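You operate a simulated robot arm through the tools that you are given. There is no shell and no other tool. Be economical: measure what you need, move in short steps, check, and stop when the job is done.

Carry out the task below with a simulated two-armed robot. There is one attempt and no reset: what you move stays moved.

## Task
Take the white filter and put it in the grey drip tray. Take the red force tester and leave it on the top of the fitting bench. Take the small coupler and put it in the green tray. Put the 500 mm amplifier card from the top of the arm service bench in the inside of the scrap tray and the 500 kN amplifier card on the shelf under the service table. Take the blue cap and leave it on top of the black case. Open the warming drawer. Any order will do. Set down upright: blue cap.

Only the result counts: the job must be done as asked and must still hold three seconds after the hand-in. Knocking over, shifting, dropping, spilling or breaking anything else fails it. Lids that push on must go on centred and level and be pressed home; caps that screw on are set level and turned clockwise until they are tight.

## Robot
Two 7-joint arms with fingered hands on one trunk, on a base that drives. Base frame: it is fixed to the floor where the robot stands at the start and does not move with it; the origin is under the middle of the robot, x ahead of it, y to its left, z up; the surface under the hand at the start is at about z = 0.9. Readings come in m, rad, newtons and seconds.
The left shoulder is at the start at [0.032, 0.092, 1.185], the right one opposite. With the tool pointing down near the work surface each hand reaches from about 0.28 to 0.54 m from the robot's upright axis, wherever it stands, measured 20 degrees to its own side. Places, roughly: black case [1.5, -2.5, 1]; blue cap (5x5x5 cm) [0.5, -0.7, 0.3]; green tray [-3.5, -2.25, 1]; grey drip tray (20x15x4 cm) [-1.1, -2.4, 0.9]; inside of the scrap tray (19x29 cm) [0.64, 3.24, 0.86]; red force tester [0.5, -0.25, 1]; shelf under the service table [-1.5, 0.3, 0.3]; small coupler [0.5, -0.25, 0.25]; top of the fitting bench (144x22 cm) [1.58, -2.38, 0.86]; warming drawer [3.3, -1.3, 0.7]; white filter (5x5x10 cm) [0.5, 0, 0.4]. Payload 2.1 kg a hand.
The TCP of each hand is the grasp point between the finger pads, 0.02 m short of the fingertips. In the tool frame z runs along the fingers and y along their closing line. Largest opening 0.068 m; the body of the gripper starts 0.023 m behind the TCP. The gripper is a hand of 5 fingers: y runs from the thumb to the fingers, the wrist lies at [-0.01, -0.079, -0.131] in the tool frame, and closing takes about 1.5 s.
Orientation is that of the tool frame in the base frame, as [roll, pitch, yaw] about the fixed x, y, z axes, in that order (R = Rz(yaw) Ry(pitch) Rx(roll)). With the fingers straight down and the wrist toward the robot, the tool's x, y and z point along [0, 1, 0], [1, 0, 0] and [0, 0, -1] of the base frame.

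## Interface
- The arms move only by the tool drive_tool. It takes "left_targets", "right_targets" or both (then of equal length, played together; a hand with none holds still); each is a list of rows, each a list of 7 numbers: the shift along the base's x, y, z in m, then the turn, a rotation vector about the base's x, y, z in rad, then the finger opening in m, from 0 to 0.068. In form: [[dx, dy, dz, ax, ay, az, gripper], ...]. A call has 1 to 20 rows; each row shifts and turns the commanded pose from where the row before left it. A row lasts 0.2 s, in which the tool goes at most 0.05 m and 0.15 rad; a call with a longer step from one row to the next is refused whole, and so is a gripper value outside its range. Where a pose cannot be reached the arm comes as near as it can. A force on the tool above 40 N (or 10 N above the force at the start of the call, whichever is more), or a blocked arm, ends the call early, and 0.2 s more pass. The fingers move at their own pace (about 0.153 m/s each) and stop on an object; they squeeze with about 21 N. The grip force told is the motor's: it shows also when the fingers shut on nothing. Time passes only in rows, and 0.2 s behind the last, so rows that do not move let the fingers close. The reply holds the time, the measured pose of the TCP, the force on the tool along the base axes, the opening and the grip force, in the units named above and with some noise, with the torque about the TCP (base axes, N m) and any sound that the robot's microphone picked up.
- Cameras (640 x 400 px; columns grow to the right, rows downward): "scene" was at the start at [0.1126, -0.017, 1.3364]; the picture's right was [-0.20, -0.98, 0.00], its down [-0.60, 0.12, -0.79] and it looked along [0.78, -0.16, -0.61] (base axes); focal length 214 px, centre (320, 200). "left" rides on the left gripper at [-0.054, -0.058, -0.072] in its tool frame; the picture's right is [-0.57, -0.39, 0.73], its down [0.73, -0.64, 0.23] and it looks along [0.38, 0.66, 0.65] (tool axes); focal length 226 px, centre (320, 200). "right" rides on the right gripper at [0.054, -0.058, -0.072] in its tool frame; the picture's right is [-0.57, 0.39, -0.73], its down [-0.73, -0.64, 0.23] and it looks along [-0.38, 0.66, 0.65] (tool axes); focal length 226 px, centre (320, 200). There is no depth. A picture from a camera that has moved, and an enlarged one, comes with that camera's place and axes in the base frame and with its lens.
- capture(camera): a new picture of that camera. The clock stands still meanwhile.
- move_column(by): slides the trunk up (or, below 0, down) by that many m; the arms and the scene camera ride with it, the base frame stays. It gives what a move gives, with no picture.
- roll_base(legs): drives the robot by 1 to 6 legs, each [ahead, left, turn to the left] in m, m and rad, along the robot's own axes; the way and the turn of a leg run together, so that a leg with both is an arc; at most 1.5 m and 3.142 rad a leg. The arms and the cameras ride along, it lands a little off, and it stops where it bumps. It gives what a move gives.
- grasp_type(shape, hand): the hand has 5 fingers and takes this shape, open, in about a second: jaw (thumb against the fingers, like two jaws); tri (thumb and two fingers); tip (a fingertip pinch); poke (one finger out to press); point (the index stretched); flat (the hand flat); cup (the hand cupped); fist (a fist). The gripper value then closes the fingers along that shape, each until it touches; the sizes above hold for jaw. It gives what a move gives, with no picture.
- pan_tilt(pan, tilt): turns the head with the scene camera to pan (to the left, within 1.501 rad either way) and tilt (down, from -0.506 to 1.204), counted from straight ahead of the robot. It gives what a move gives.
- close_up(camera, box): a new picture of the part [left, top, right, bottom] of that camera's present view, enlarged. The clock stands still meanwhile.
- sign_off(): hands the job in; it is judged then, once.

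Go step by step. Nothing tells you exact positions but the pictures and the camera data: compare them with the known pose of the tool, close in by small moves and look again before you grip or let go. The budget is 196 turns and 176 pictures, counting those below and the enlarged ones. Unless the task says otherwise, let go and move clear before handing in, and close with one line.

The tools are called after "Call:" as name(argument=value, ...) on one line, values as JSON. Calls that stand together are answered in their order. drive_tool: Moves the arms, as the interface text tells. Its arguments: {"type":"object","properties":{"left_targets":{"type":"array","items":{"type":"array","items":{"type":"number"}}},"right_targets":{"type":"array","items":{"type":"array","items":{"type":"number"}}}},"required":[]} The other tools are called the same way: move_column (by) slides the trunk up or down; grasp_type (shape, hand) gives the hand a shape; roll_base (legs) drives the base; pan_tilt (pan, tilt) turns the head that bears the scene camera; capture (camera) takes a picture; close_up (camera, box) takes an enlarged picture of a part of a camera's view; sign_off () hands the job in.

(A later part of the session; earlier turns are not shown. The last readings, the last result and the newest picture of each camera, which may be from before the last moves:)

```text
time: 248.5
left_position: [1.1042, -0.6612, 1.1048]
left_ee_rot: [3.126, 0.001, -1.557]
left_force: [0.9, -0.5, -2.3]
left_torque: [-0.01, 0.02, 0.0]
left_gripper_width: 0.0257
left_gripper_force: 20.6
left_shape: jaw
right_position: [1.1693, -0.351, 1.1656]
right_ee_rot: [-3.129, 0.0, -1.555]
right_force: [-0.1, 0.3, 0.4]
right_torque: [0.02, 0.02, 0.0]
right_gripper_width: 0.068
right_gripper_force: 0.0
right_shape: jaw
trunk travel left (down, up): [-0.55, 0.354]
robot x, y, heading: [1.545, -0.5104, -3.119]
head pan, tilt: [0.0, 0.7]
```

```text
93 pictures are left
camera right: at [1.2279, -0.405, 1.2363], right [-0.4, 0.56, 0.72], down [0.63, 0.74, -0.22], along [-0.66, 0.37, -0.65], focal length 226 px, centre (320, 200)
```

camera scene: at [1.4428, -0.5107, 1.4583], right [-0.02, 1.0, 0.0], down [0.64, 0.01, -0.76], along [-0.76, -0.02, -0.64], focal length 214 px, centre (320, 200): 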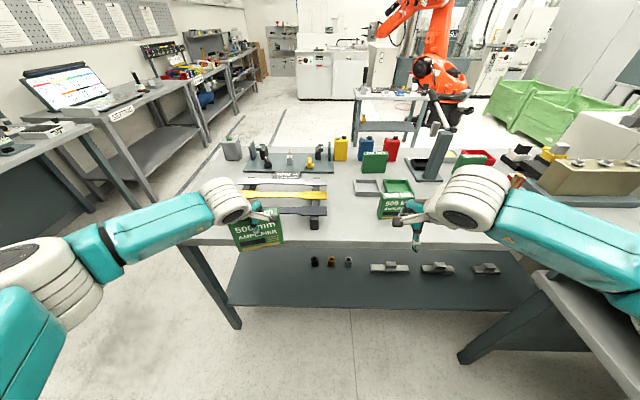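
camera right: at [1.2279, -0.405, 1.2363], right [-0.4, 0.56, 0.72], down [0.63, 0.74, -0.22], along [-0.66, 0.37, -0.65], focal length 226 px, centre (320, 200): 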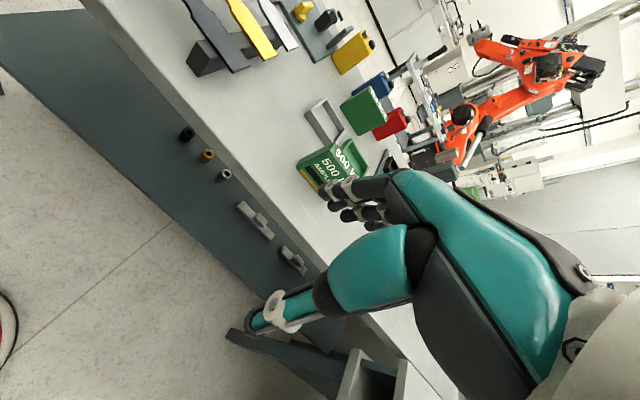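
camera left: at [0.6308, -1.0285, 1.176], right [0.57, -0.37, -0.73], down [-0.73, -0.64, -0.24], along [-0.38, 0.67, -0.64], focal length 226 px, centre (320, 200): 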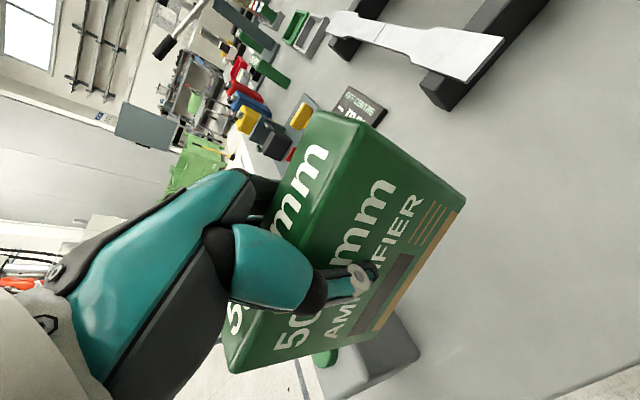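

The 500 kN card is at about [0.857, -0.25]. I'll raise the left hand with its card, edge forward and right, then extend the right hand over the card.

Call:
drive_tool(left_targets=[[0.01, 0, 0.03, 0, 0, 0, 0], [0.01, 0, 0.03, 0, 0, 0, 0], [0.01, 0, 0.03, 0, 0, 0, 0], [0.01, 0, 0, 0, 0, 0, 0]])

Call:
roll_base(legs=[[0.21, -0.085, 0]])

Call:
capture(camera="right")

Call:
capture(camera="scene")

```text
time: 249.5
left_position: [1.1441, -0.661, 1.1941]
left_ee_rot: [3.126, -0.001, -1.559]
left_force: [-0.3, 0.3, -2.1]
left_torque: [0.02, -0.01, 0.0]
left_gripper_width: 0.0259
left_gripper_force: 21.1
left_shape: jaw
right_position: [1.1699, -0.3515, 1.1655]
right_ee_rot: [-3.13, 0.0, -1.556]
right_force: [0.0, 0.9, -0.2]
right_torque: [0.01, -0.02, 0.0]
right_gripper_width: 0.0679
right_gripper_force: 0.0
right_shape: jaw
trunk travel left (down, up): [-0.55, 0.354]
robot x, y, heading: [1.5453, -0.5088, -3.119]
head pan, tilt: [0.0, 0.7]
```

```text
time: 251.2
left_position: [0.9348, -0.5793, 1.194]
left_ee_rot: [3.125, 0.0, -1.561]
left_force: [-0.4, -1.3, -2.5]
left_torque: [0.01, 0.03, 0.04]
left_gripper_width: 0.026
left_gripper_force: 20.5
left_shape: jaw
right_position: [0.9606, -0.2695, 1.1643]
right_ee_rot: [-3.128, 0.0, -1.557]
right_force: [0.7, 0.2, -0.2]
right_torque: [0.0, 0.05, -0.01]
right_gripper_width: 0.0677
right_gripper_force: 0.1
right_shape: jaw
trunk travel left (down, up): [-0.55, 0.354]
robot x, y, heading: [1.334, -0.4283, -3.128]
head pan, tilt: [0.0, 0.7]
```

```text
92 pictures are left
camera right: at [1.0186, -0.3237, 1.2362], right [-0.4, 0.56, 0.72], down [0.63, 0.74, -0.22], along [-0.66, 0.37, -0.65], focal length 226 px, centre (320, 200)
```

right: 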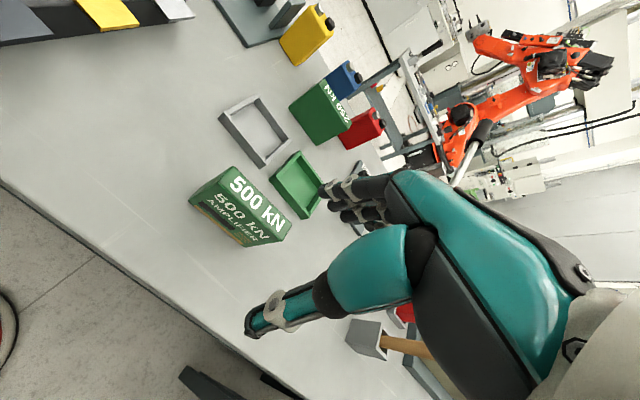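

```text
91 pictures are left
camera scene: at [1.2332, -0.4298, 1.4582], right [-0.02, 1.0, 0.0], down [0.64, 0.01, -0.76], along [-0.76, -0.01, -0.64], focal length 214 px, centre (320, 200)
```

scene: 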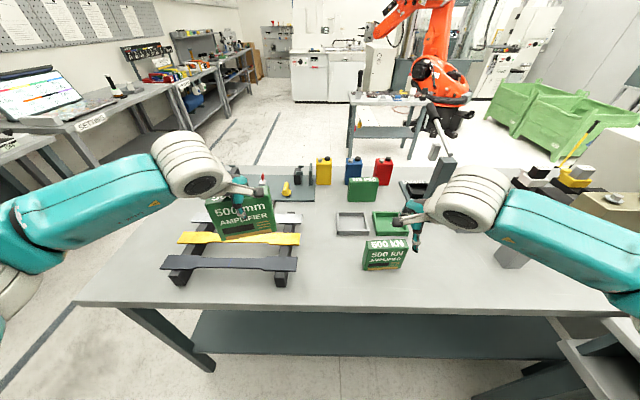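

The card centre is (0.856, -0.257) with clearance to the GOOD tray beyond. I'll move the right hand over and down in stages.

Call:
drive_tool(right_targets=[[-0.025, 0.003, -0.02, 0, 0, 0, 0.068], [-0.025, 0.003, -0.02, 0, 0, 0, 0.068], [-0.025, 0.003, -0.02, 0, 0, 0, 0.068], [-0.022, 0.002, -0.03, 0, 0, 0, 0.068], [0, 0, 0, 0, 0, 0, 0.068]])

Call:
capture(camera="right")

```text
time: 252.4
left_position: [0.9363, -0.5788, 1.1931]
left_ee_rot: [3.125, -0.001, -1.561]
left_force: [0.3, 0.2, -2.9]
left_torque: [-0.01, 0.01, 0.0]
left_gripper_width: 0.0258
left_gripper_force: 20.9
left_shape: jaw
right_position: [0.8684, -0.26, 1.0749]
right_ee_rot: [-3.128, 0.002, -1.557]
right_force: [0.5, 0.3, 0.5]
right_torque: [0.01, 0.03, 0.0]
right_gripper_width: 0.0678
right_gripper_force: 0.1
right_shape: jaw
trunk travel left (down, up): [-0.55, 0.354]
robot x, y, heading: [1.3341, -0.4322, -3.127]
head pan, tilt: [0.0, 0.7]
```

```text
90 pictures are left
camera right: at [0.9256, -0.3141, 1.1465], right [-0.4, 0.56, 0.72], down [0.63, 0.74, -0.22], along [-0.66, 0.37, -0.65], focal length 226 px, centre (320, 200)
```

right: 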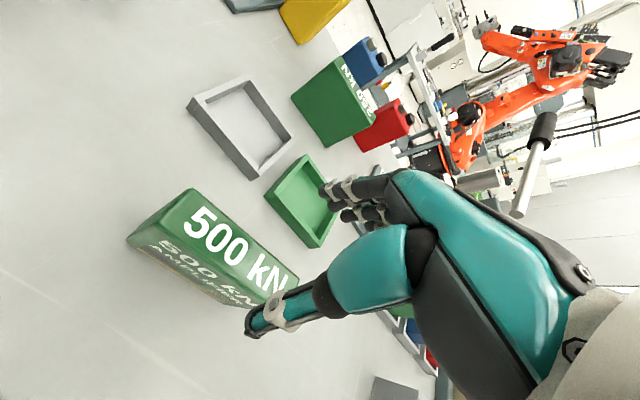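

Aligned. Lowering onto the card, closing and lifting.

Call:
drive_tool(right_targets=[[-0.005, -0.001, -0.025, 0, 0, 0, 0.068], [0, 0, -0.025, 0, 0, 0, 0.068], [0, 0, -0.025, 0, 0, 0, 0.068], [0, 0, -0.023, 0, 0, 0, 0.068], [0, 0, 0, 0, 0, 0, 0.068]])

Call:
capture(camera="right")

```text
time: 253.6
left_position: [0.9361, -0.579, 1.1951]
left_ee_rot: [3.126, -0.001, -1.56]
left_force: [0.7, -0.2, -2.8]
left_torque: [-0.02, -0.01, 0.01]
left_gripper_width: 0.0256
left_gripper_force: 21.6
left_shape: jaw
right_position: [0.8611, -0.2619, 0.9769]
right_ee_rot: [-3.129, -0.001, -1.556]
right_force: [0.9, -0.4, 1.1]
right_torque: [-0.01, 0.01, 0.02]
right_gripper_width: 0.0676
right_gripper_force: 0.0
right_shape: jaw
trunk travel left (down, up): [-0.55, 0.354]
robot x, y, heading: [1.3357, -0.4252, -3.124]
head pan, tilt: [0.0, 0.7]
```

```text
89 pictures are left
camera right: at [0.9199, -0.3164, 1.0483], right [-0.4, 0.56, 0.72], down [0.63, 0.74, -0.22], along [-0.66, 0.37, -0.65], focal length 226 px, centre (320, 200)
```

right: 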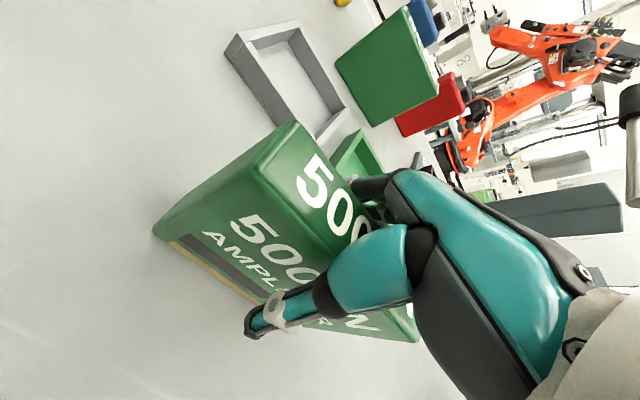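

Call:
drive_tool(right_targets=[[0, 0, 0, 0, 0, 0, 0.04], [0, 0, 0, 0, 0, 0, 0.02], [0, 0, 0, 0, 0, 0, 0.0], [0, 0, 0, 0, 0, 0, 0.0], [0, 0, 0, 0, 0, 0, 0.0], [0, 0, 0, 0, 0, 0, 0.0], [0, 0, 0.02, 0, 0, 0, 0.0], [0, 0, 0.03, 0, 0, 0, 0.0], [0, 0, 0.04, 0, 0, 0, 0.0], [0, 0, 0.04, 0, 0, 0, 0.0], [0.03, 0, 0.04, 0, 0, 0, 0.0], [0.03, 0, 0.02, 0, 0, 0, 0.0]])

Call:
capture(camera="right")

```text
time: 256.2
left_position: [0.9356, -0.5794, 1.1943]
left_ee_rot: [3.125, 0.002, -1.561]
left_force: [-0.1, 0.4, -2.2]
left_torque: [-0.01, 0.01, 0.01]
left_gripper_width: 0.0258
left_gripper_force: 20.8
left_shape: jaw
right_position: [0.9246, -0.2617, 1.1676]
right_ee_rot: [-3.13, 0.003, -1.558]
right_force: [-0.6, -0.5, -1.7]
right_torque: [0.01, 0.0, 0.01]
right_gripper_width: 0.0255
right_gripper_force: 21.2
right_shape: jaw
trunk travel left (down, up): [-0.55, 0.354]
robot x, y, heading: [1.3347, -0.4252, -3.119]
head pan, tilt: [0.0, 0.7]
```

```text
88 pictures are left
camera right: at [0.9824, -0.3153, 1.2398], right [-0.4, 0.56, 0.72], down [0.63, 0.74, -0.22], along [-0.66, 0.37, -0.65], focal length 226 px, centre (320, 200)
```

right: 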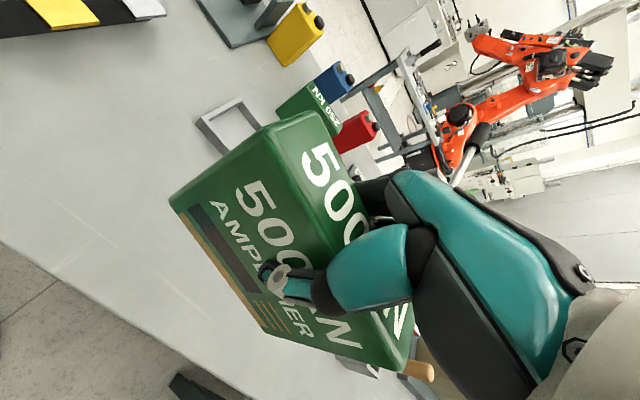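

Both cards are held. Now I'll drive back around to the service table's east side.

Call:
roll_base(legs=[[-0.22, 0, 0], [0, 1.12, -0.02], [1.5, 0, 0], [0.55, 0, 0], [0, -1.3, 0], [0, -0.5, 0]])

Call:
capture(camera="scene")

```text
time: 281.7
left_position: [-0.8717, 0.1398, 1.1949]
left_ee_rot: [3.125, -0.001, -1.581]
left_force: [0.5, 0.2, -2.4]
left_torque: [-0.02, 0.03, 0.01]
left_gripper_width: 0.0257
left_gripper_force: 20.9
left_shape: jaw
right_position: [-0.8777, 0.4574, 1.1682]
right_ee_rot: [-3.127, 0.0, -1.576]
right_force: [0.2, -0.1, -2.5]
right_torque: [-0.01, 0.02, 0.0]
right_gripper_width: 0.0257
right_gripper_force: 21.1
right_shape: jaw
trunk travel left (down, up): [-0.55, 0.354]
robot x, y, heading: [-0.4699, 0.2838, 3.14]
head pan, tilt: [0.0, 0.7]
```

```text
87 pictures are left
camera scene: at [-0.5702, 0.283, 1.4583], right [0.0, 1.0, 0.0], down [0.64, 0.0, -0.76], along [-0.76, 0.0, -0.64], focal length 214 px, centre (320, 200)
```

scene: 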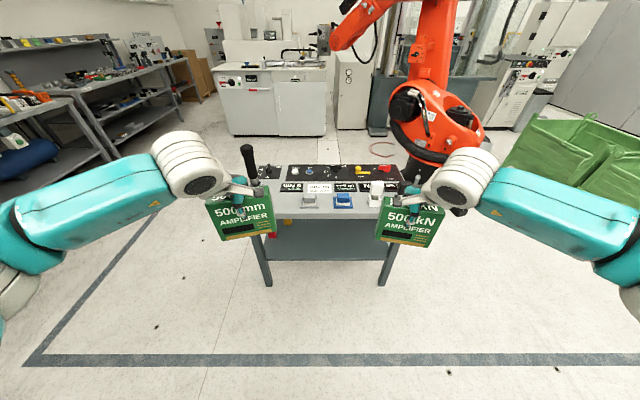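

The service-table shelf is at about z 0.31, front x -1.36, tabletop near 0.755. I'll tuck the left hand, lower the trunk, and lower the right hand to slip under the tabletop.

Call:
drive_tool(left_targets=[[0.03, 0, 0, 0, 0, 0, 0], [0.03, 0, 0, 0, 0, 0, 0], [0.03, 0, 0, 0, 0, 0, 0], [0.025, 0, 0, 0, 0, 0, 0], [0, 0, 0, 0, 0, 0, 0]])

Call:
move_column(by=-0.4)

Call:
move_column(by=-0.145)

Call:
drive_tool(right_targets=[[0, 0, -0.04, 0, 0, 0, 0], [0, 0, -0.04, 0, 0, 0, 0], [0, 0, -0.04, 0, 0, 0, 0], [0, 0, -0.03, 0, 0, 0, 0], [0, 0, 0, 0, 0, 0, 0]])

Call:
capture(camera="scene")

```text
time: 282.9
left_position: [-0.7568, 0.1376, 1.1958]
left_ee_rot: [3.127, 0.0, -1.58]
left_force: [0.3, -0.2, -2.0]
left_torque: [0.0, -0.04, -0.02]
left_gripper_width: 0.026
left_gripper_force: 21.1
left_shape: jaw
right_position: [-0.8771, 0.4577, 1.1673]
right_ee_rot: [-3.128, 0.002, -1.578]
right_force: [0.5, 0.4, -2.9]
right_torque: [0.03, 0.03, 0.0]
right_gripper_width: 0.0258
right_gripper_force: 21.0
right_shape: jaw
trunk travel left (down, up): [-0.55, 0.354]
robot x, y, heading: [-0.4681, 0.2824, 3.139]
head pan, tilt: [0.0, 0.7]
```

```text
time: 286.7
left_position: [-0.7697, 0.1385, 0.7487]
left_ee_rot: [-2.986, 0.003, -1.579]
left_force: [-0.5, -0.1, -2.6]
left_torque: [0.01, 0.0, 0.01]
left_gripper_width: 0.0257
left_gripper_force: 21.2
left_shape: jaw
right_position: [-0.8773, 0.457, 0.7673]
right_ee_rot: [-3.129, 0.001, -1.576]
right_force: [-0.1, -0.1, -2.4]
right_torque: [0.02, 0.0, 0.02]
right_gripper_width: 0.0257
right_gripper_force: 21.4
right_shape: jaw
trunk travel left (down, up): [-0.15, 0.754]
robot x, y, heading: [-0.4655, 0.2863, 3.143]
head pan, tilt: [0.0, 0.7]
```

```text
time: 288.4
left_position: [-0.777, 0.1388, 0.5725]
left_ee_rot: [-2.856, 0.004, -1.579]
left_force: [-0.4, 0.7, -2.0]
left_torque: [0.01, 0.02, 0.03]
left_gripper_width: 0.0256
left_gripper_force: 21.0
left_shape: jaw
right_position: [-0.8747, 0.4568, 0.6228]
right_ee_rot: [-3.13, 0.001, -1.579]
right_force: [0.3, 0.7, -2.2]
right_torque: [-0.01, 0.0, -0.01]
right_gripper_width: 0.026
right_gripper_force: 20.6
right_shape: jaw
trunk travel left (down, up): [-0.005, 0.899]
robot x, y, heading: [-0.466, 0.2865, 3.14]
head pan, tilt: [0.0, 0.7]
```

```text
time: 289.6
left_position: [-0.7781, 0.14, 0.5711]
left_ee_rot: [-2.855, 0.003, -1.578]
left_force: [0.9, -0.4, -2.3]
left_torque: [0.02, 0.02, -0.02]
left_gripper_width: 0.0257
left_gripper_force: 20.8
left_shape: jaw
right_position: [-0.8751, 0.457, 0.4724]
right_ee_rot: [-3.129, 0.001, -1.577]
right_force: [0.0, 0.6, -1.9]
right_torque: [0.02, -0.01, 0.02]
right_gripper_width: 0.0255
right_gripper_force: 20.9
right_shape: jaw
trunk travel left (down, up): [-0.005, 0.899]
robot x, y, heading: [-0.4669, 0.2829, 3.139]
head pan, tilt: [0.0, 0.7]
```

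```text
86 pictures are left
camera scene: at [-0.6656, 0.2826, 0.9052], right [0.0, 1.0, 0.0], down [0.64, 0.0, -0.76], along [-0.76, 0.0, -0.64], focal length 214 px, centre (320, 200)
```

scene: 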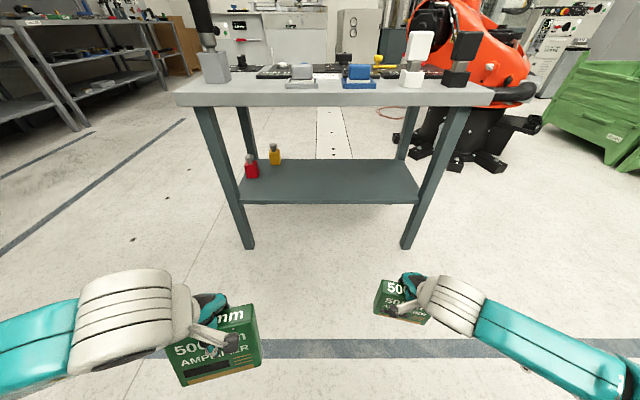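

The shelf's front edge is at x -1.353 and free at y 0.46. I'll drive ahead so the card slips under the tabletop.

Call:
roll_base(legs=[[0.46, 0, 0]])

Call:
drive_tool(right_targets=[[-0.025, 0, 0, 0, 0, 0, 0], [-0.025, 0, 0, 0, 0, 0, 0], [-0.025, 0, 0, 0, 0, 0, 0], [-0.02, 0, 0, 0, 0, 0, 0], [0, 0, 0, 0, 0, 0, 0]])

Call:
capture(camera="right")

Call:
capture(camera="scene")

```text
time: 292.4
left_position: [-1.2453, 0.1372, 0.5724]
left_ee_rot: [-2.855, 0.002, -1.573]
left_force: [0.2, -0.4, -1.5]
left_torque: [0.03, 0.02, 0.02]
left_gripper_width: 0.026
left_gripper_force: 21.4
left_shape: jaw
right_position: [-1.3461, 0.4553, 0.4727]
right_ee_rot: [-3.127, 0.001, -1.572]
right_force: [-0.5, -0.4, -2.5]
right_torque: [-0.01, -0.02, 0.0]
right_gripper_width: 0.0259
right_gripper_force: 20.9
right_shape: jaw
trunk travel left (down, up): [-0.005, 0.899]
robot x, y, heading: [-0.9323, 0.2824, -3.138]
head pan, tilt: [0.0, 0.7]
```

```text
time: 293.6
left_position: [-1.2448, 0.1364, 0.5715]
left_ee_rot: [-2.856, 0.005, -1.573]
left_force: [0.9, 0.2, -1.8]
left_torque: [0.03, 0.03, 0.03]
left_gripper_width: 0.0258
left_gripper_force: 20.9
left_shape: jaw
right_position: [-1.4417, 0.4539, 0.4708]
right_ee_rot: [-3.128, 0.001, -1.571]
right_force: [-0.7, 0.1, -1.2]
right_torque: [0.03, 0.02, -0.02]
right_gripper_width: 0.0257
right_gripper_force: 20.6
right_shape: jaw
trunk travel left (down, up): [-0.005, 0.899]
robot x, y, heading: [-0.9349, 0.2812, -3.139]
head pan, tilt: [0.0, 0.7]
```

```text
85 pictures are left
camera right: at [-1.3842, 0.3999, 0.5428], right [-0.4, 0.57, 0.72], down [0.64, 0.73, -0.22], along [-0.65, 0.38, -0.65], focal length 226 px, centre (320, 200)
```

right: 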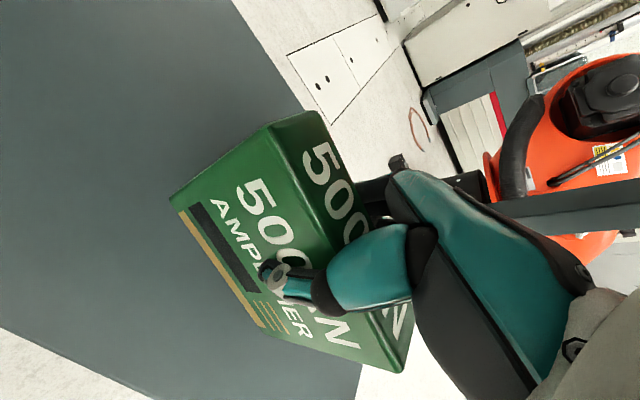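

```text
84 pictures are left
camera scene: at [-1.1345, 0.2807, 0.9052], right [0.0, 1.0, 0.0], down [0.64, 0.0, -0.76], along [-0.76, 0.0, -0.64], focal length 214 px, centre (320, 200)
```

scene: 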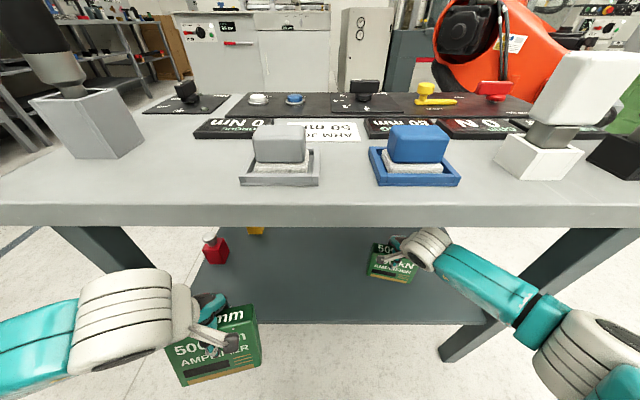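

The card is over the shelf, well inside its edges. Lowering to the surface.

Call:
drive_tool(right_targets=[[0, 0, -0.025, 0, 0, 0, 0], [0, 0, -0.025, 0, 0, 0, 0], [0, 0, -0.018, 0, 0, 0, 0], [0, 0, -0.005, 0, 0, 0, 0], [0, 0, 0, 0, 0, 0, 0]])

Call:
capture(camera="right")

```text
time: 294.9
left_position: [-1.2448, 0.136, 0.5717]
left_ee_rot: [-2.857, 0.004, -1.572]
left_force: [-0.5, 0.7, -1.1]
left_torque: [-0.03, 0.05, 0.0]
left_gripper_width: 0.0259
left_gripper_force: 21.1
left_shape: jaw
right_position: [-1.4428, 0.4536, 0.4004]
right_ee_rot: [-3.132, 0.001, -1.569]
right_force: [2.1, 0.4, 11.4]
right_torque: [0.04, -0.05, 0.01]
right_gripper_width: 0.0261
right_gripper_force: 21.7
right_shape: jaw
trunk travel left (down, up): [-0.005, 0.899]
robot x, y, heading: [-0.937, 0.2818, -3.137]
head pan, tilt: [0.0, 0.7]
```

```text
83 pictures are left
camera right: at [-1.3847, 0.3989, 0.4722], right [-0.39, 0.57, 0.72], down [0.64, 0.73, -0.22], along [-0.66, 0.38, -0.65], focal length 226 px, centre (320, 200)
```

right: 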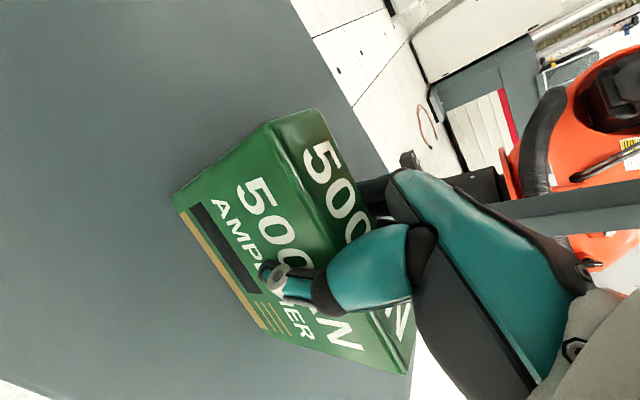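

The card stands on the shelf. I'll release, rise just clear of it and back out.

Call:
drive_tool(right_targets=[[0, 0, 0.003, 0, 0, 0, 0], [0, 0, 0, 0, 0, 0, 0.03], [0, 0, 0, 0, 0, 0, 0.05], [0, 0, 0, 0, 0, 0, 0.068], [0, 0, 0, 0, 0, 0, 0.068], [0, 0, 0, 0, 0, 0, 0.068], [0, 0, 0.02, 0, 0, 0, 0.068], [0, 0, 0.025, 0, 0, 0, 0.068], [0, 0, 0.02, 0, 0, 0, 0.068], [0.03, 0, 0, 0, 0, 0, 0.068], [0.04, 0, 0, 0, 0, 0, 0.068], [0.04, 0, 0, 0, 0, 0, 0.068]])

Call:
capture(camera="right")

```text
time: 297.4
left_position: [-1.2441, 0.1365, 0.5713]
left_ee_rot: [-2.857, 0.003, -1.574]
left_force: [-0.2, 0.1, -2.0]
left_torque: [0.01, 0.04, 0.01]
left_gripper_width: 0.0258
left_gripper_force: 21.3
left_shape: jaw
right_position: [-1.3332, 0.4539, 0.4694]
right_ee_rot: [-3.129, 0.002, -1.571]
right_force: [-0.1, 0.4, -0.1]
right_torque: [-0.02, -0.07, -0.03]
right_gripper_width: 0.0679
right_gripper_force: 0.1
right_shape: jaw
trunk travel left (down, up): [-0.005, 0.899]
robot x, y, heading: [-0.9379, 0.2812, -3.135]
head pan, tilt: [0.0, 0.7]
```

```text
82 pictures are left
camera right: at [-1.2756, 0.3989, 0.5415], right [-0.4, 0.57, 0.72], down [0.64, 0.73, -0.22], along [-0.65, 0.38, -0.65], focal length 226 px, centre (320, 200)
```

right: 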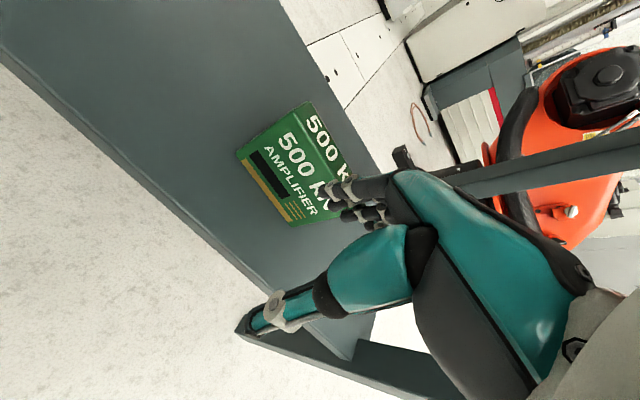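

The 500 kN card stands on the shelf. I'll back out, raise the trunk, and head to the scrap tray bench.

Call:
roll_base(legs=[[-0.46, 0, 0]])

Call:
move_column(by=0.4)

Call:
move_column(by=0.2)

Call:
roll_base(legs=[[0, 0, -1.575], [1.4, 0, 0], [1.33, 0, 0], [0, 0, -1.571]])

Call:
pan_tilt(pan=0.1, tilt=0.55)

Call:
capture(camera="scene")

```text
time: 300.2
left_position: [-0.7935, 0.1393, 0.5722]
left_ee_rot: [-2.855, 0.002, -1.586]
left_force: [0.3, 0.4, -2.5]
left_torque: [0.03, 0.02, -0.01]
left_gripper_width: 0.0255
left_gripper_force: 21.1
left_shape: jaw
right_position: [-0.8774, 0.4579, 0.4697]
right_ee_rot: [-3.128, 0.002, -1.585]
right_force: [0.3, -0.3, 1.0]
right_torque: [0.03, -0.04, -0.02]
right_gripper_width: 0.0682
right_gripper_force: 0.0
right_shape: jaw
trunk travel left (down, up): [-0.005, 0.899]
robot x, y, heading: [-0.4804, 0.2834, 3.135]
head pan, tilt: [0.0, 0.7]
```

```text
time: 304.0
left_position: [-0.7919, 0.1388, 0.9725]
left_ee_rot: [-2.855, 0.001, -1.585]
left_force: [-0.3, -0.4, -2.9]
left_torque: [-0.04, 0.02, 0.02]
left_gripper_width: 0.0259
left_gripper_force: 20.4
left_shape: jaw
right_position: [-0.8777, 0.4599, 0.8693]
right_ee_rot: [-3.128, 0.004, -1.583]
right_force: [-0.3, 0.0, 0.8]
right_torque: [0.03, 0.0, -0.03]
right_gripper_width: 0.068
right_gripper_force: 0.0
right_shape: jaw
trunk travel left (down, up): [-0.405, 0.499]
robot x, y, heading: [-0.4863, 0.2793, 3.134]
head pan, tilt: [0.0, 0.7]
```

```text
time: 306.2
left_position: [-0.7931, 0.1395, 1.1721]
left_ee_rot: [-2.856, 0.003, -1.585]
left_force: [-0.4, 0.2, -1.5]
left_torque: [-0.01, 0.04, -0.01]
left_gripper_width: 0.0262
left_gripper_force: 20.9
left_shape: jaw
right_position: [-0.8773, 0.4577, 1.0682]
right_ee_rot: [-3.129, 0.002, -1.584]
right_force: [0.3, -0.2, 0.2]
right_torque: [-0.01, -0.01, 0.03]
right_gripper_width: 0.0681
right_gripper_force: 0.1
right_shape: jaw
trunk travel left (down, up): [-0.605, 0.299]
robot x, y, heading: [-0.4878, 0.28, 3.136]
head pan, tilt: [0.0, 0.7]
```

```text
time: 326.7
left_position: [-0.2998, 3.1141, 1.1725]
left_ee_rot: [-2.855, 0.004, 1.63]
left_force: [-0.7, 0.8, -2.6]
left_torque: [-0.01, 0.0, 0.02]
left_gripper_width: 0.0255
left_gripper_force: 21.1
left_shape: jaw
right_position: [-0.1928, 2.8025, 1.0689]
right_ee_rot: [-3.127, 0.003, 1.632]
right_force: [-0.2, -0.1, 0.0]
right_torque: [0.01, 0.01, -0.04]
right_gripper_width: 0.0677
right_gripper_force: 0.0
right_shape: jaw
trunk travel left (down, up): [-0.605, 0.299]
robot x, y, heading: [-0.6011, 2.9512, 0.062]
head pan, tilt: [0.0, 0.7]
```

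```text
time: 327.4
left_position: [-0.3, 3.1131, 1.1717]
left_ee_rot: [-2.856, 0.003, 1.63]
left_force: [-0.3, 0.5, -1.9]
left_torque: [-0.01, 0.02, 0.0]
left_gripper_width: 0.0255
left_gripper_force: 21.1
left_shape: jaw
right_position: [-0.1934, 2.8025, 1.0689]
right_ee_rot: [-3.128, 0.002, 1.631]
right_force: [-0.4, 0.6, -0.3]
right_torque: [0.0, 0.01, 0.0]
right_gripper_width: 0.0678
right_gripper_force: 0.1
right_shape: jaw
trunk travel left (down, up): [-0.605, 0.299]
robot x, y, heading: [-0.5997, 2.9535, 0.061]
head pan, tilt: [0.099, 0.55]
```

```text
81 pictures are left
camera scene: at [-0.4946, 2.9664, 1.5265], right [0.16, -0.99, 0.0], down [-0.52, -0.09, -0.85], along [0.84, 0.14, -0.52], focal length 214 px, centre (320, 200)
```

scene: 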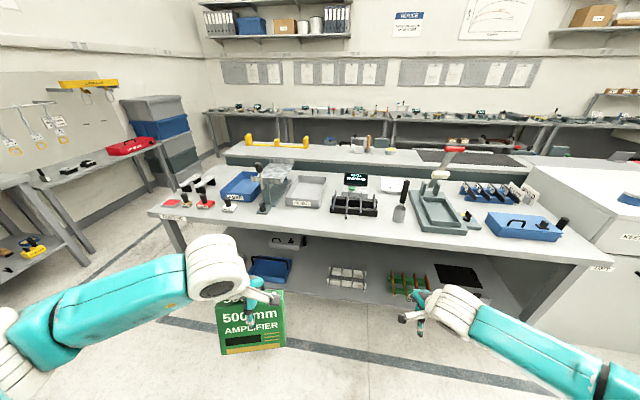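

The REJECT (scrap) tray spans x 0.44–0.75 around y 3.23. I'll level the left hand, raise it, and line up the base.

Call:
drive_tool(left_targets=[[0.02, 0, 0.02, 0.008, -0.1425, 0, 0], [0.03, 0, 0.02, 0.008, -0.1425, 0, 0], [0.03, 0, 0.02, 0, 0, 0, 0], [0.03, 0, 0, 0, 0, 0, 0], [0, 0, 0, 0, 0, 0, 0]])

Call:
roll_base(legs=[[0, 0.11, -0.06], [0.3, 0, 0]])

Call:
capture(camera="scene")

```text
time: 328.6
left_position: [-0.1918, 3.1124, 1.2285]
left_ee_rot: [-3.141, 0.004, 1.628]
left_force: [0.3, -0.1, -1.8]
left_torque: [0.01, 0.02, -0.01]
left_gripper_width: 0.0254
left_gripper_force: 20.6
left_shape: jaw
right_position: [-0.1912, 2.8029, 1.0698]
right_ee_rot: [-3.129, 0.002, 1.631]
right_force: [0.2, 0.0, 0.2]
right_torque: [-0.01, -0.01, 0.01]
right_gripper_width: 0.0676
right_gripper_force: 0.0
right_shape: jaw
trunk travel left (down, up): [-0.605, 0.299]
robot x, y, heading: [-0.599, 2.9493, 0.062]
head pan, tilt: [0.099, 0.55]
```

```text
time: 331.4
left_position: [0.1101, 3.2013, 1.2296]
left_ee_rot: [-3.14, 0.004, 1.574]
left_force: [0.1, -0.1, -2.4]
left_torque: [-0.03, -0.01, 0.0]
left_gripper_width: 0.0253
left_gripper_force: 20.9
left_shape: jaw
right_position: [0.0932, 2.8912, 1.0686]
right_ee_rot: [-3.129, 0.002, 1.576]
right_force: [-0.6, -0.1, -0.8]
right_torque: [0.02, 0.03, 0.02]
right_gripper_width: 0.0678
right_gripper_force: 0.1
right_shape: jaw
trunk travel left (down, up): [-0.605, 0.299]
robot x, y, heading: [-0.3041, 3.0616, 0.013]
head pan, tilt: [0.099, 0.55]
```

```text
80 pictures are left
camera scene: at [-0.2001, 3.0719, 1.5265], right [0.11, -0.99, 0.0], down [-0.52, -0.06, -0.85], along [0.85, 0.09, -0.52], focal length 214 px, centre (320, 200)
```

scene: 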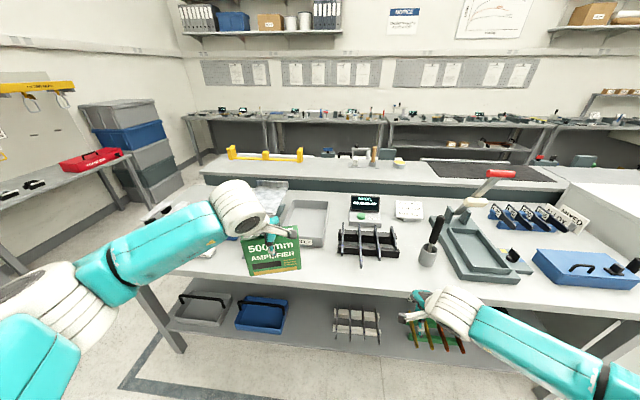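

The tray runs y 3.13–3.355, x 0.44–0.78; the shear lever at about (0.41, 3.43) must be avoided. I'll tuck the right hand up and roll forward.

Call:
drive_tool(right_targets=[[-0.02, 0, 0.03, 0, 0, 0, 0.068], [-0.02, 0, 0.03, 0, 0, 0, 0.068], [-0.02, 0, 0.03, 0, 0, 0, 0.068], [0, 0, 0.03, 0, 0, 0, 0.068], [0, 0, 0, 0, 0, 0, 0.068]])

Call:
roll_base(legs=[[0.28, 0.02, -0.01]])

Call:
capture(camera="scene")

Call:
capture(camera="left")

```text
time: 332.6
left_position: [0.109, 3.2007, 1.2297]
left_ee_rot: [3.141, 0.003, 1.574]
left_force: [0.3, 0.8, -2.4]
left_torque: [0.03, 0.0, 0.01]
left_gripper_width: 0.0254
left_gripper_force: 20.9
left_shape: jaw
right_position: [0.031, 2.8896, 1.1899]
right_ee_rot: [-3.127, 0.001, 1.576]
right_force: [-0.2, 0.5, -0.6]
right_torque: [-0.02, 0.02, 0.0]
right_gripper_width: 0.0677
right_gripper_force: 0.0
right_shape: jaw
trunk travel left (down, up): [-0.605, 0.299]
robot x, y, heading: [-0.3042, 3.0588, 0.009]
head pan, tilt: [0.099, 0.55]
```

```text
time: 334.6
left_position: [0.3897, 3.2218, 1.2278]
left_ee_rot: [-3.141, 0.004, 1.571]
left_force: [-0.4, -0.3, -2.7]
left_torque: [-0.06, -0.01, -0.02]
left_gripper_width: 0.0257
left_gripper_force: 21.0
left_shape: jaw
right_position: [0.3096, 2.912, 1.1896]
right_ee_rot: [-3.127, 0.003, 1.575]
right_force: [0.7, 1.0, -0.2]
right_torque: [-0.04, -0.02, 0.03]
right_gripper_width: 0.0678
right_gripper_force: 0.0
right_shape: jaw
trunk travel left (down, up): [-0.605, 0.299]
robot x, y, heading: [-0.0264, 3.0844, 0.009]
head pan, tilt: [0.099, 0.55]
```

```text
79 pictures are left
camera scene: at [0.0792, 3.0942, 1.5265], right [0.11, -0.99, 0.0], down [-0.52, -0.06, -0.85], along [0.85, 0.09, -0.52], focal length 214 px, centre (320, 200)
```

scene: 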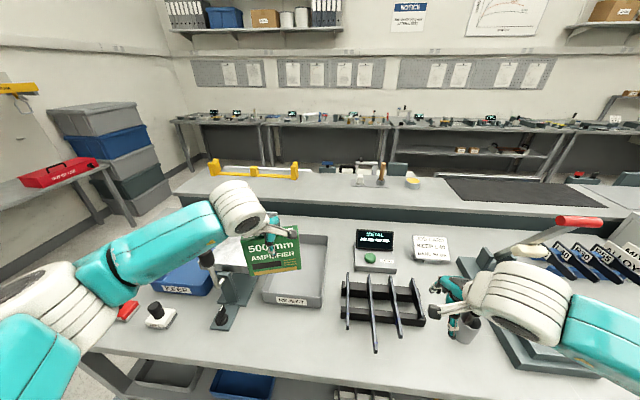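

```text
78 pictures are left
camera left: at [0.3328, 3.1692, 1.3008], right [-0.39, -0.57, -0.73], down [-0.64, 0.73, -0.23], along [0.66, 0.38, -0.65], focal length 226 px, centre (320, 200)
```

left: 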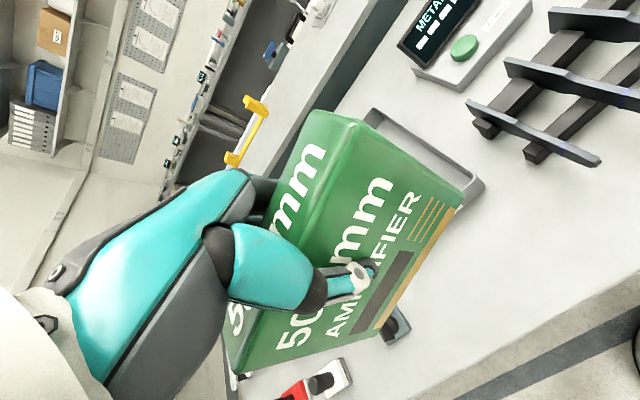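

The tray actually spans x 0.47–0.79, y 3.13–3.32; the bench front is about 0.33. I'll roll closer so the arm can stay high above the lever, then extend.

Call:
roll_base(legs=[[0.08, 0, -0.01]])

Call:
drive_tool(left_targets=[[0.03, 0, -0.02, 0, 0, 0, 0], [0.03, 0, -0.03, 0, 0, 0, 0], [0.02, 0, -0.04, 0, 0, 0, 0], [0, 0, -0.04, 0, 0, 0, 0], [0, 0, 0, 0, 0, 0, 0]])

Call:
capture(camera="left")

Call:
capture(camera="scene")

```text
time: 335.6
left_position: [0.471, 3.219, 1.2285]
left_ee_rot: [-3.14, 0.002, 1.561]
left_force: [-0.4, 0.3, -2.4]
left_torque: [0.02, 0.02, 0.03]
left_gripper_width: 0.0255
left_gripper_force: 20.8
left_shape: jaw
right_position: [0.389, 2.9085, 1.19]
right_ee_rot: [-3.129, 0.001, 1.563]
right_force: [0.2, 0.3, 0.1]
right_torque: [-0.02, -0.02, 0.04]
right_gripper_width: 0.0678
right_gripper_force: 0.1
right_shape: jaw
trunk travel left (down, up): [-0.605, 0.299]
robot x, y, heading: [0.0549, 3.0849, -0.001]
head pan, tilt: [0.099, 0.55]
```

```text
time: 336.8
left_position: [0.5532, 3.2195, 1.1009]
left_ee_rot: [3.141, 0.004, 1.558]
left_force: [0.4, -0.3, -2.3]
left_torque: [0.02, 0.01, 0.02]
left_gripper_width: 0.0253
left_gripper_force: 21.8
left_shape: jaw
right_position: [0.388, 2.9084, 1.1892]
right_ee_rot: [-3.127, 0.001, 1.564]
right_force: [0.6, 0.1, -0.5]
right_torque: [0.01, -0.01, 0.01]
right_gripper_width: 0.0678
right_gripper_force: 0.1
right_shape: jaw
trunk travel left (down, up): [-0.605, 0.299]
robot x, y, heading: [0.0547, 3.0846, -0.005]
head pan, tilt: [0.099, 0.55]
```

```text
77 pictures are left
camera left: at [0.4952, 3.1672, 1.1723], right [-0.39, -0.56, -0.73], down [-0.63, 0.74, -0.23], along [0.67, 0.37, -0.65], focal length 226 px, centre (320, 200)
```

left: 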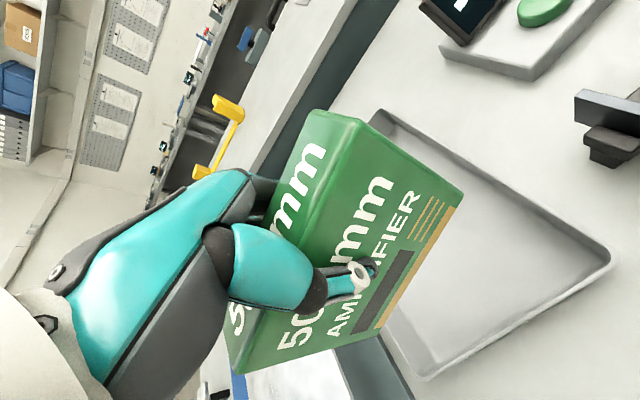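

```text
76 pictures are left
camera scene: at [0.1584, 3.0933, 1.5265], right [0.1, -1.0, 0.0], down [-0.52, -0.05, -0.85], along [0.85, 0.08, -0.52], focal length 214 px, centre (320, 200)
```

scene: 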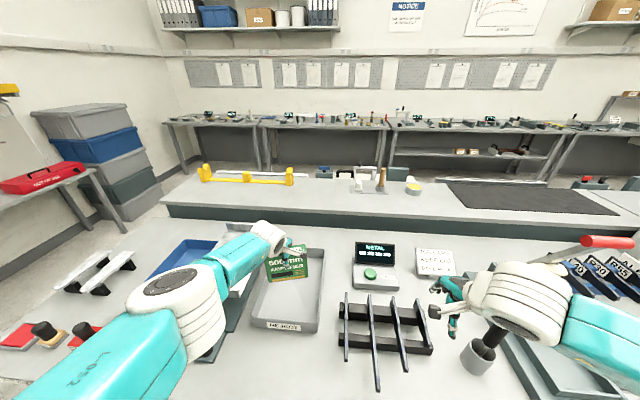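

The card is over the near half of the tray. I'll move 1.5 cm deeper, lower the trunk, then lower the arm in steps.

Call:
move_column(by=-0.09)

Call:
drive_tool(left_targets=[[0.015, 0.004, -0.01, 0, 0, 0, 0], [0, 0, -0.015, 0, 0, 0, 0], [0, 0, -0.015, 0, 0, 0, 0], [0, 0, 0, 0, 0, 0, 0]])

Call:
capture(camera="left")

```text
time: 338.1
left_position: [0.5492, 3.2186, 1.0081]
left_ee_rot: [3.14, 0.002, 1.561]
left_force: [0.0, 0.6, -2.4]
left_torque: [-0.01, 0.02, 0.0]
left_gripper_width: 0.0253
left_gripper_force: 21.0
left_shape: jaw
right_position: [0.3891, 2.9092, 1.1]
right_ee_rot: [-3.129, 0.0, 1.563]
right_force: [0.3, 0.3, 0.1]
right_torque: [0.01, -0.03, 0.01]
right_gripper_width: 0.0679
right_gripper_force: 0.0
right_shape: jaw
trunk travel left (down, up): [-0.515, 0.389]
robot x, y, heading: [0.0558, 3.0805, 0.0]
head pan, tilt: [0.099, 0.55]
```

```text
time: 339.1
left_position: [0.5489, 3.2209, 0.9825]
left_ee_rot: [-3.141, 0.002, 1.559]
left_force: [-0.3, 0.2, -2.6]
left_torque: [-0.01, -0.02, 0.02]
left_gripper_width: 0.0252
left_gripper_force: 20.7
left_shape: jaw
left hand out of reach, approached as far as the arm can: row 1, 2, 3
right_position: [0.3871, 2.9091, 1.0998]
right_ee_rot: [-3.126, 0.002, 1.564]
right_force: [0.5, 0.2, -0.4]
right_torque: [-0.01, 0.01, 0.02]
right_gripper_width: 0.0682
right_gripper_force: 0.1
right_shape: jaw
trunk travel left (down, up): [-0.515, 0.389]
robot x, y, heading: [0.0516, 3.0871, -0.001]
head pan, tilt: [0.099, 0.55]
```

```text
75 pictures are left
camera left: at [0.4907, 3.1672, 1.0542], right [-0.39, -0.56, -0.73], down [-0.63, 0.74, -0.23], along [0.67, 0.37, -0.65], focal length 226 px, centre (320, 200)
```

left: 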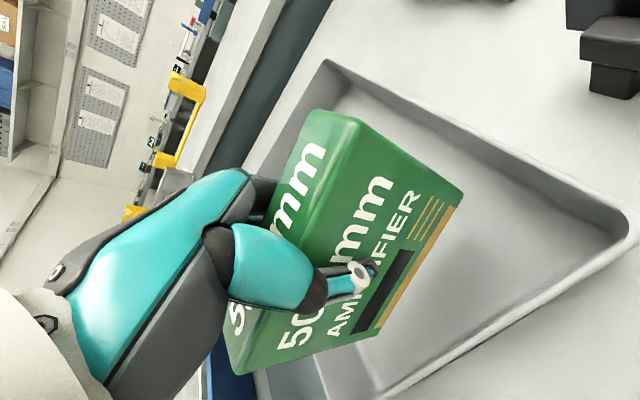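

Call:
move_column(by=-0.028)

Call:
capture(camera="left")

Call:
capture(camera="scene")

```text
time: 339.8
left_position: [0.5491, 3.2173, 0.9545]
left_ee_rot: [-3.14, 0.004, 1.563]
left_force: [0.2, 0.8, -2.7]
left_torque: [-0.03, -0.02, -0.04]
left_gripper_width: 0.0253
left_gripper_force: 21.6
left_shape: jaw
right_position: [0.387, 2.9085, 1.0721]
right_ee_rot: [-3.129, 0.002, 1.565]
right_force: [0.0, -0.3, -0.2]
right_torque: [-0.02, -0.01, 0.01]
right_gripper_width: 0.068
right_gripper_force: 0.0
right_shape: jaw
trunk travel left (down, up): [-0.487, 0.417]
robot x, y, heading: [0.0533, 3.0857, -0.003]
head pan, tilt: [0.099, 0.55]
```

```text
74 pictures are left
camera left: at [0.4913, 3.1647, 1.0269], right [-0.39, -0.56, -0.73], down [-0.63, 0.74, -0.23], along [0.67, 0.37, -0.65], focal length 226 px, centre (320, 200)
```

left: 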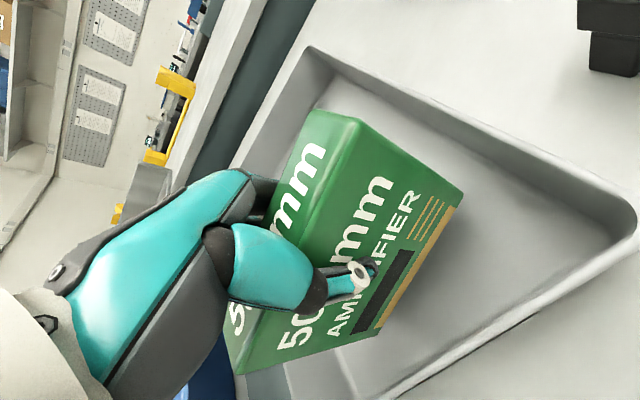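

```text
73 pictures are left
camera scene: at [0.1652, 3.0933, 1.4082], right [0.1, -1.0, 0.0], down [-0.52, -0.05, -0.85], along [0.85, 0.08, -0.52], focal length 214 px, centre (320, 200)
```

scene: 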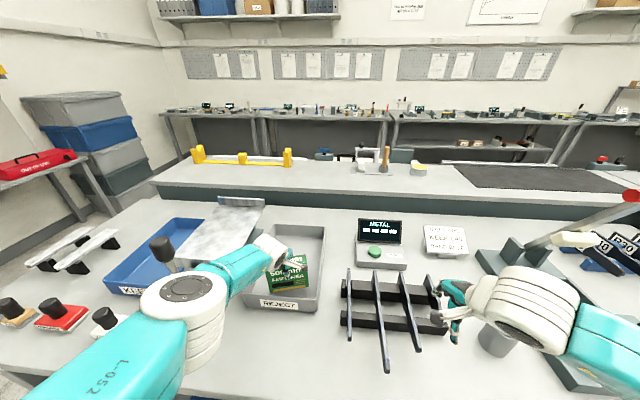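

Call:
move_column(by=-0.01)

Call:
move_column(by=-0.005)

```text
time: 340.4
left_position: [0.5486, 3.2163, 0.9443]
left_ee_rot: [-3.14, 0.005, 1.559]
left_force: [0.9, -0.9, -1.4]
left_torque: [-0.02, -0.01, 0.0]
left_gripper_width: 0.0256
left_gripper_force: 20.9
left_shape: jaw
right_position: [0.3883, 2.9091, 1.0621]
right_ee_rot: [-3.127, 0.002, 1.564]
right_force: [-0.9, 0.3, -0.2]
right_torque: [0.0, 0.03, 0.01]
right_gripper_width: 0.0678
right_gripper_force: 0.0
right_shape: jaw
trunk travel left (down, up): [-0.477, 0.427]
robot x, y, heading: [0.0545, 3.0857, -0.007]
head pan, tilt: [0.099, 0.55]
```

```text
time: 340.9
left_position: [0.5491, 3.2177, 0.94]
left_ee_rot: [3.14, 0.003, 1.56]
left_force: [1.0, 0.3, -2.1]
left_torque: [-0.03, 0.0, 0.01]
left_gripper_width: 0.0253
left_gripper_force: 21.0
left_shape: jaw
right_position: [0.3889, 2.9088, 1.0566]
right_ee_rot: [-3.129, -0.001, 1.562]
right_force: [0.9, -0.4, 0.3]
right_torque: [-0.01, 0.02, 0.02]
right_gripper_width: 0.068
right_gripper_force: 0.1
right_shape: jaw
trunk travel left (down, up): [-0.472, 0.432]
robot x, y, heading: [0.0528, 3.0848, -0.001]
head pan, tilt: [0.099, 0.55]
```

Call:
move_column(by=-0.005)

Call:
move_column(by=-0.005)

Call:
capture(camera="left")

```text
time: 341.4
left_position: [0.5497, 3.2172, 0.934]
left_ee_rot: [3.141, 0.004, 1.559]
left_force: [-0.2, -0.9, -2.6]
left_torque: [0.05, -0.02, 0.0]
left_gripper_width: 0.0257
left_gripper_force: 21.1
left_shape: jaw
right_position: [0.3888, 2.9084, 1.052]
right_ee_rot: [-3.125, 0.0, 1.563]
right_force: [-0.1, -0.1, -0.5]
right_torque: [0.03, 0.01, 0.0]
right_gripper_width: 0.068
right_gripper_force: 0.1
right_shape: jaw
trunk travel left (down, up): [-0.467, 0.437]
robot x, y, heading: [0.0528, 3.0862, -0.001]
head pan, tilt: [0.099, 0.55]
```

```text
time: 342.0
left_position: [0.5488, 3.2178, 0.9301]
left_ee_rot: [-3.141, 0.002, 1.56]
left_force: [0.4, -0.7, 1.3]
left_torque: [0.02, -0.06, -0.03]
left_gripper_width: 0.0254
left_gripper_force: 21.0
left_shape: jaw
right_position: [0.3874, 2.909, 1.0468]
right_ee_rot: [-3.127, 0.0, 1.563]
right_force: [0.3, 0.8, -0.5]
right_torque: [0.0, 0.0, 0.02]
right_gripper_width: 0.068
right_gripper_force: 0.1
right_shape: jaw
trunk travel left (down, up): [-0.462, 0.442]
robot x, y, heading: [0.0532, 3.0859, -0.002]
head pan, tilt: [0.099, 0.55]
```

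```text
72 pictures are left
camera left: at [0.4913, 3.1645, 1.0022], right [-0.39, -0.56, -0.73], down [-0.63, 0.74, -0.23], along [0.67, 0.37, -0.65], focal length 226 px, centre (320, 200)
```

left: 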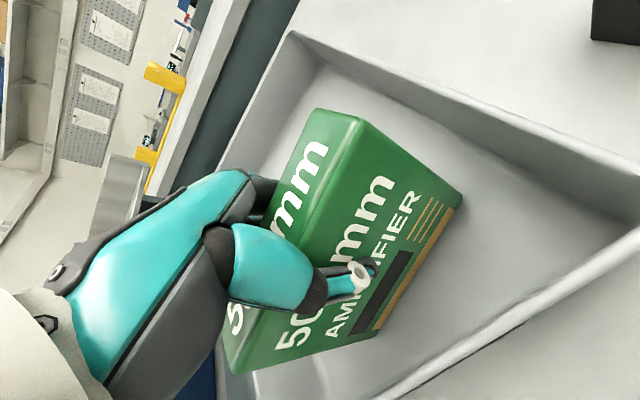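

The card has just touched the tray floor. Releasing with a modest opening and going straight up.

Call:
drive_tool(left_targets=[[0, 0, 0, 0, 0, 0, 0.035], [0, 0, 0, 0, 0, 0, 0.05], [0, 0, 0, 0, 0, 0, 0.052], [0, 0, 0, 0, 0, 0, 0.052], [0, 0, 0.015, 0, 0, 0, 0.052], [0, 0, 0.025, 0, 0, 0, 0.052], [0, 0, 0.03, 0, 0, 0, 0.052], [0, 0, 0.04, 0, 0, 0, 0.052], [0, 0, 0.04, 0, 0, 0, 0.052], [-0.02, 0, 0.03, 0, 0, 0, 0.068]])

Call:
capture(camera="left")

```text
time: 344.2
left_position: [0.5258, 3.2144, 1.1113]
left_ee_rot: [3.141, 0.002, 1.562]
left_force: [-0.2, -1.1, 0.6]
left_torque: [0.03, 0.01, -0.03]
left_gripper_width: 0.0679
left_gripper_force: 0.1
left_shape: jaw
right_position: [0.3873, 2.9093, 1.0467]
right_ee_rot: [-3.128, 0.001, 1.562]
right_force: [-0.4, -0.2, 0.1]
right_torque: [-0.01, 0.02, 0.02]
right_gripper_width: 0.0676
right_gripper_force: 0.1
right_shape: jaw
trunk travel left (down, up): [-0.462, 0.442]
robot x, y, heading: [0.0556, 3.0852, 0.001]
head pan, tilt: [0.099, 0.55]
```

```text
71 pictures are left
camera left: at [0.4674, 3.1612, 1.1823], right [-0.39, -0.56, -0.73], down [-0.63, 0.74, -0.23], along [0.67, 0.37, -0.65], focal length 226 px, centre (320, 200)
```

left: 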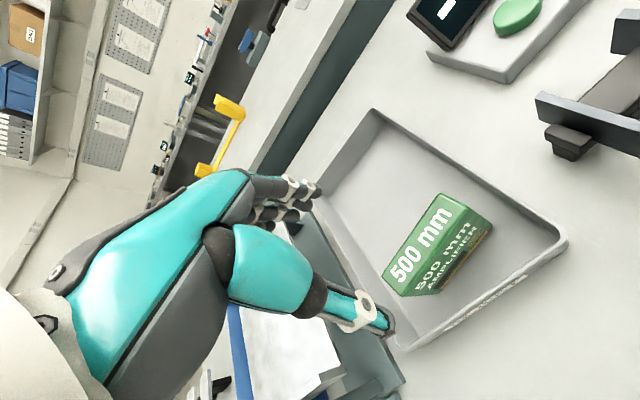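

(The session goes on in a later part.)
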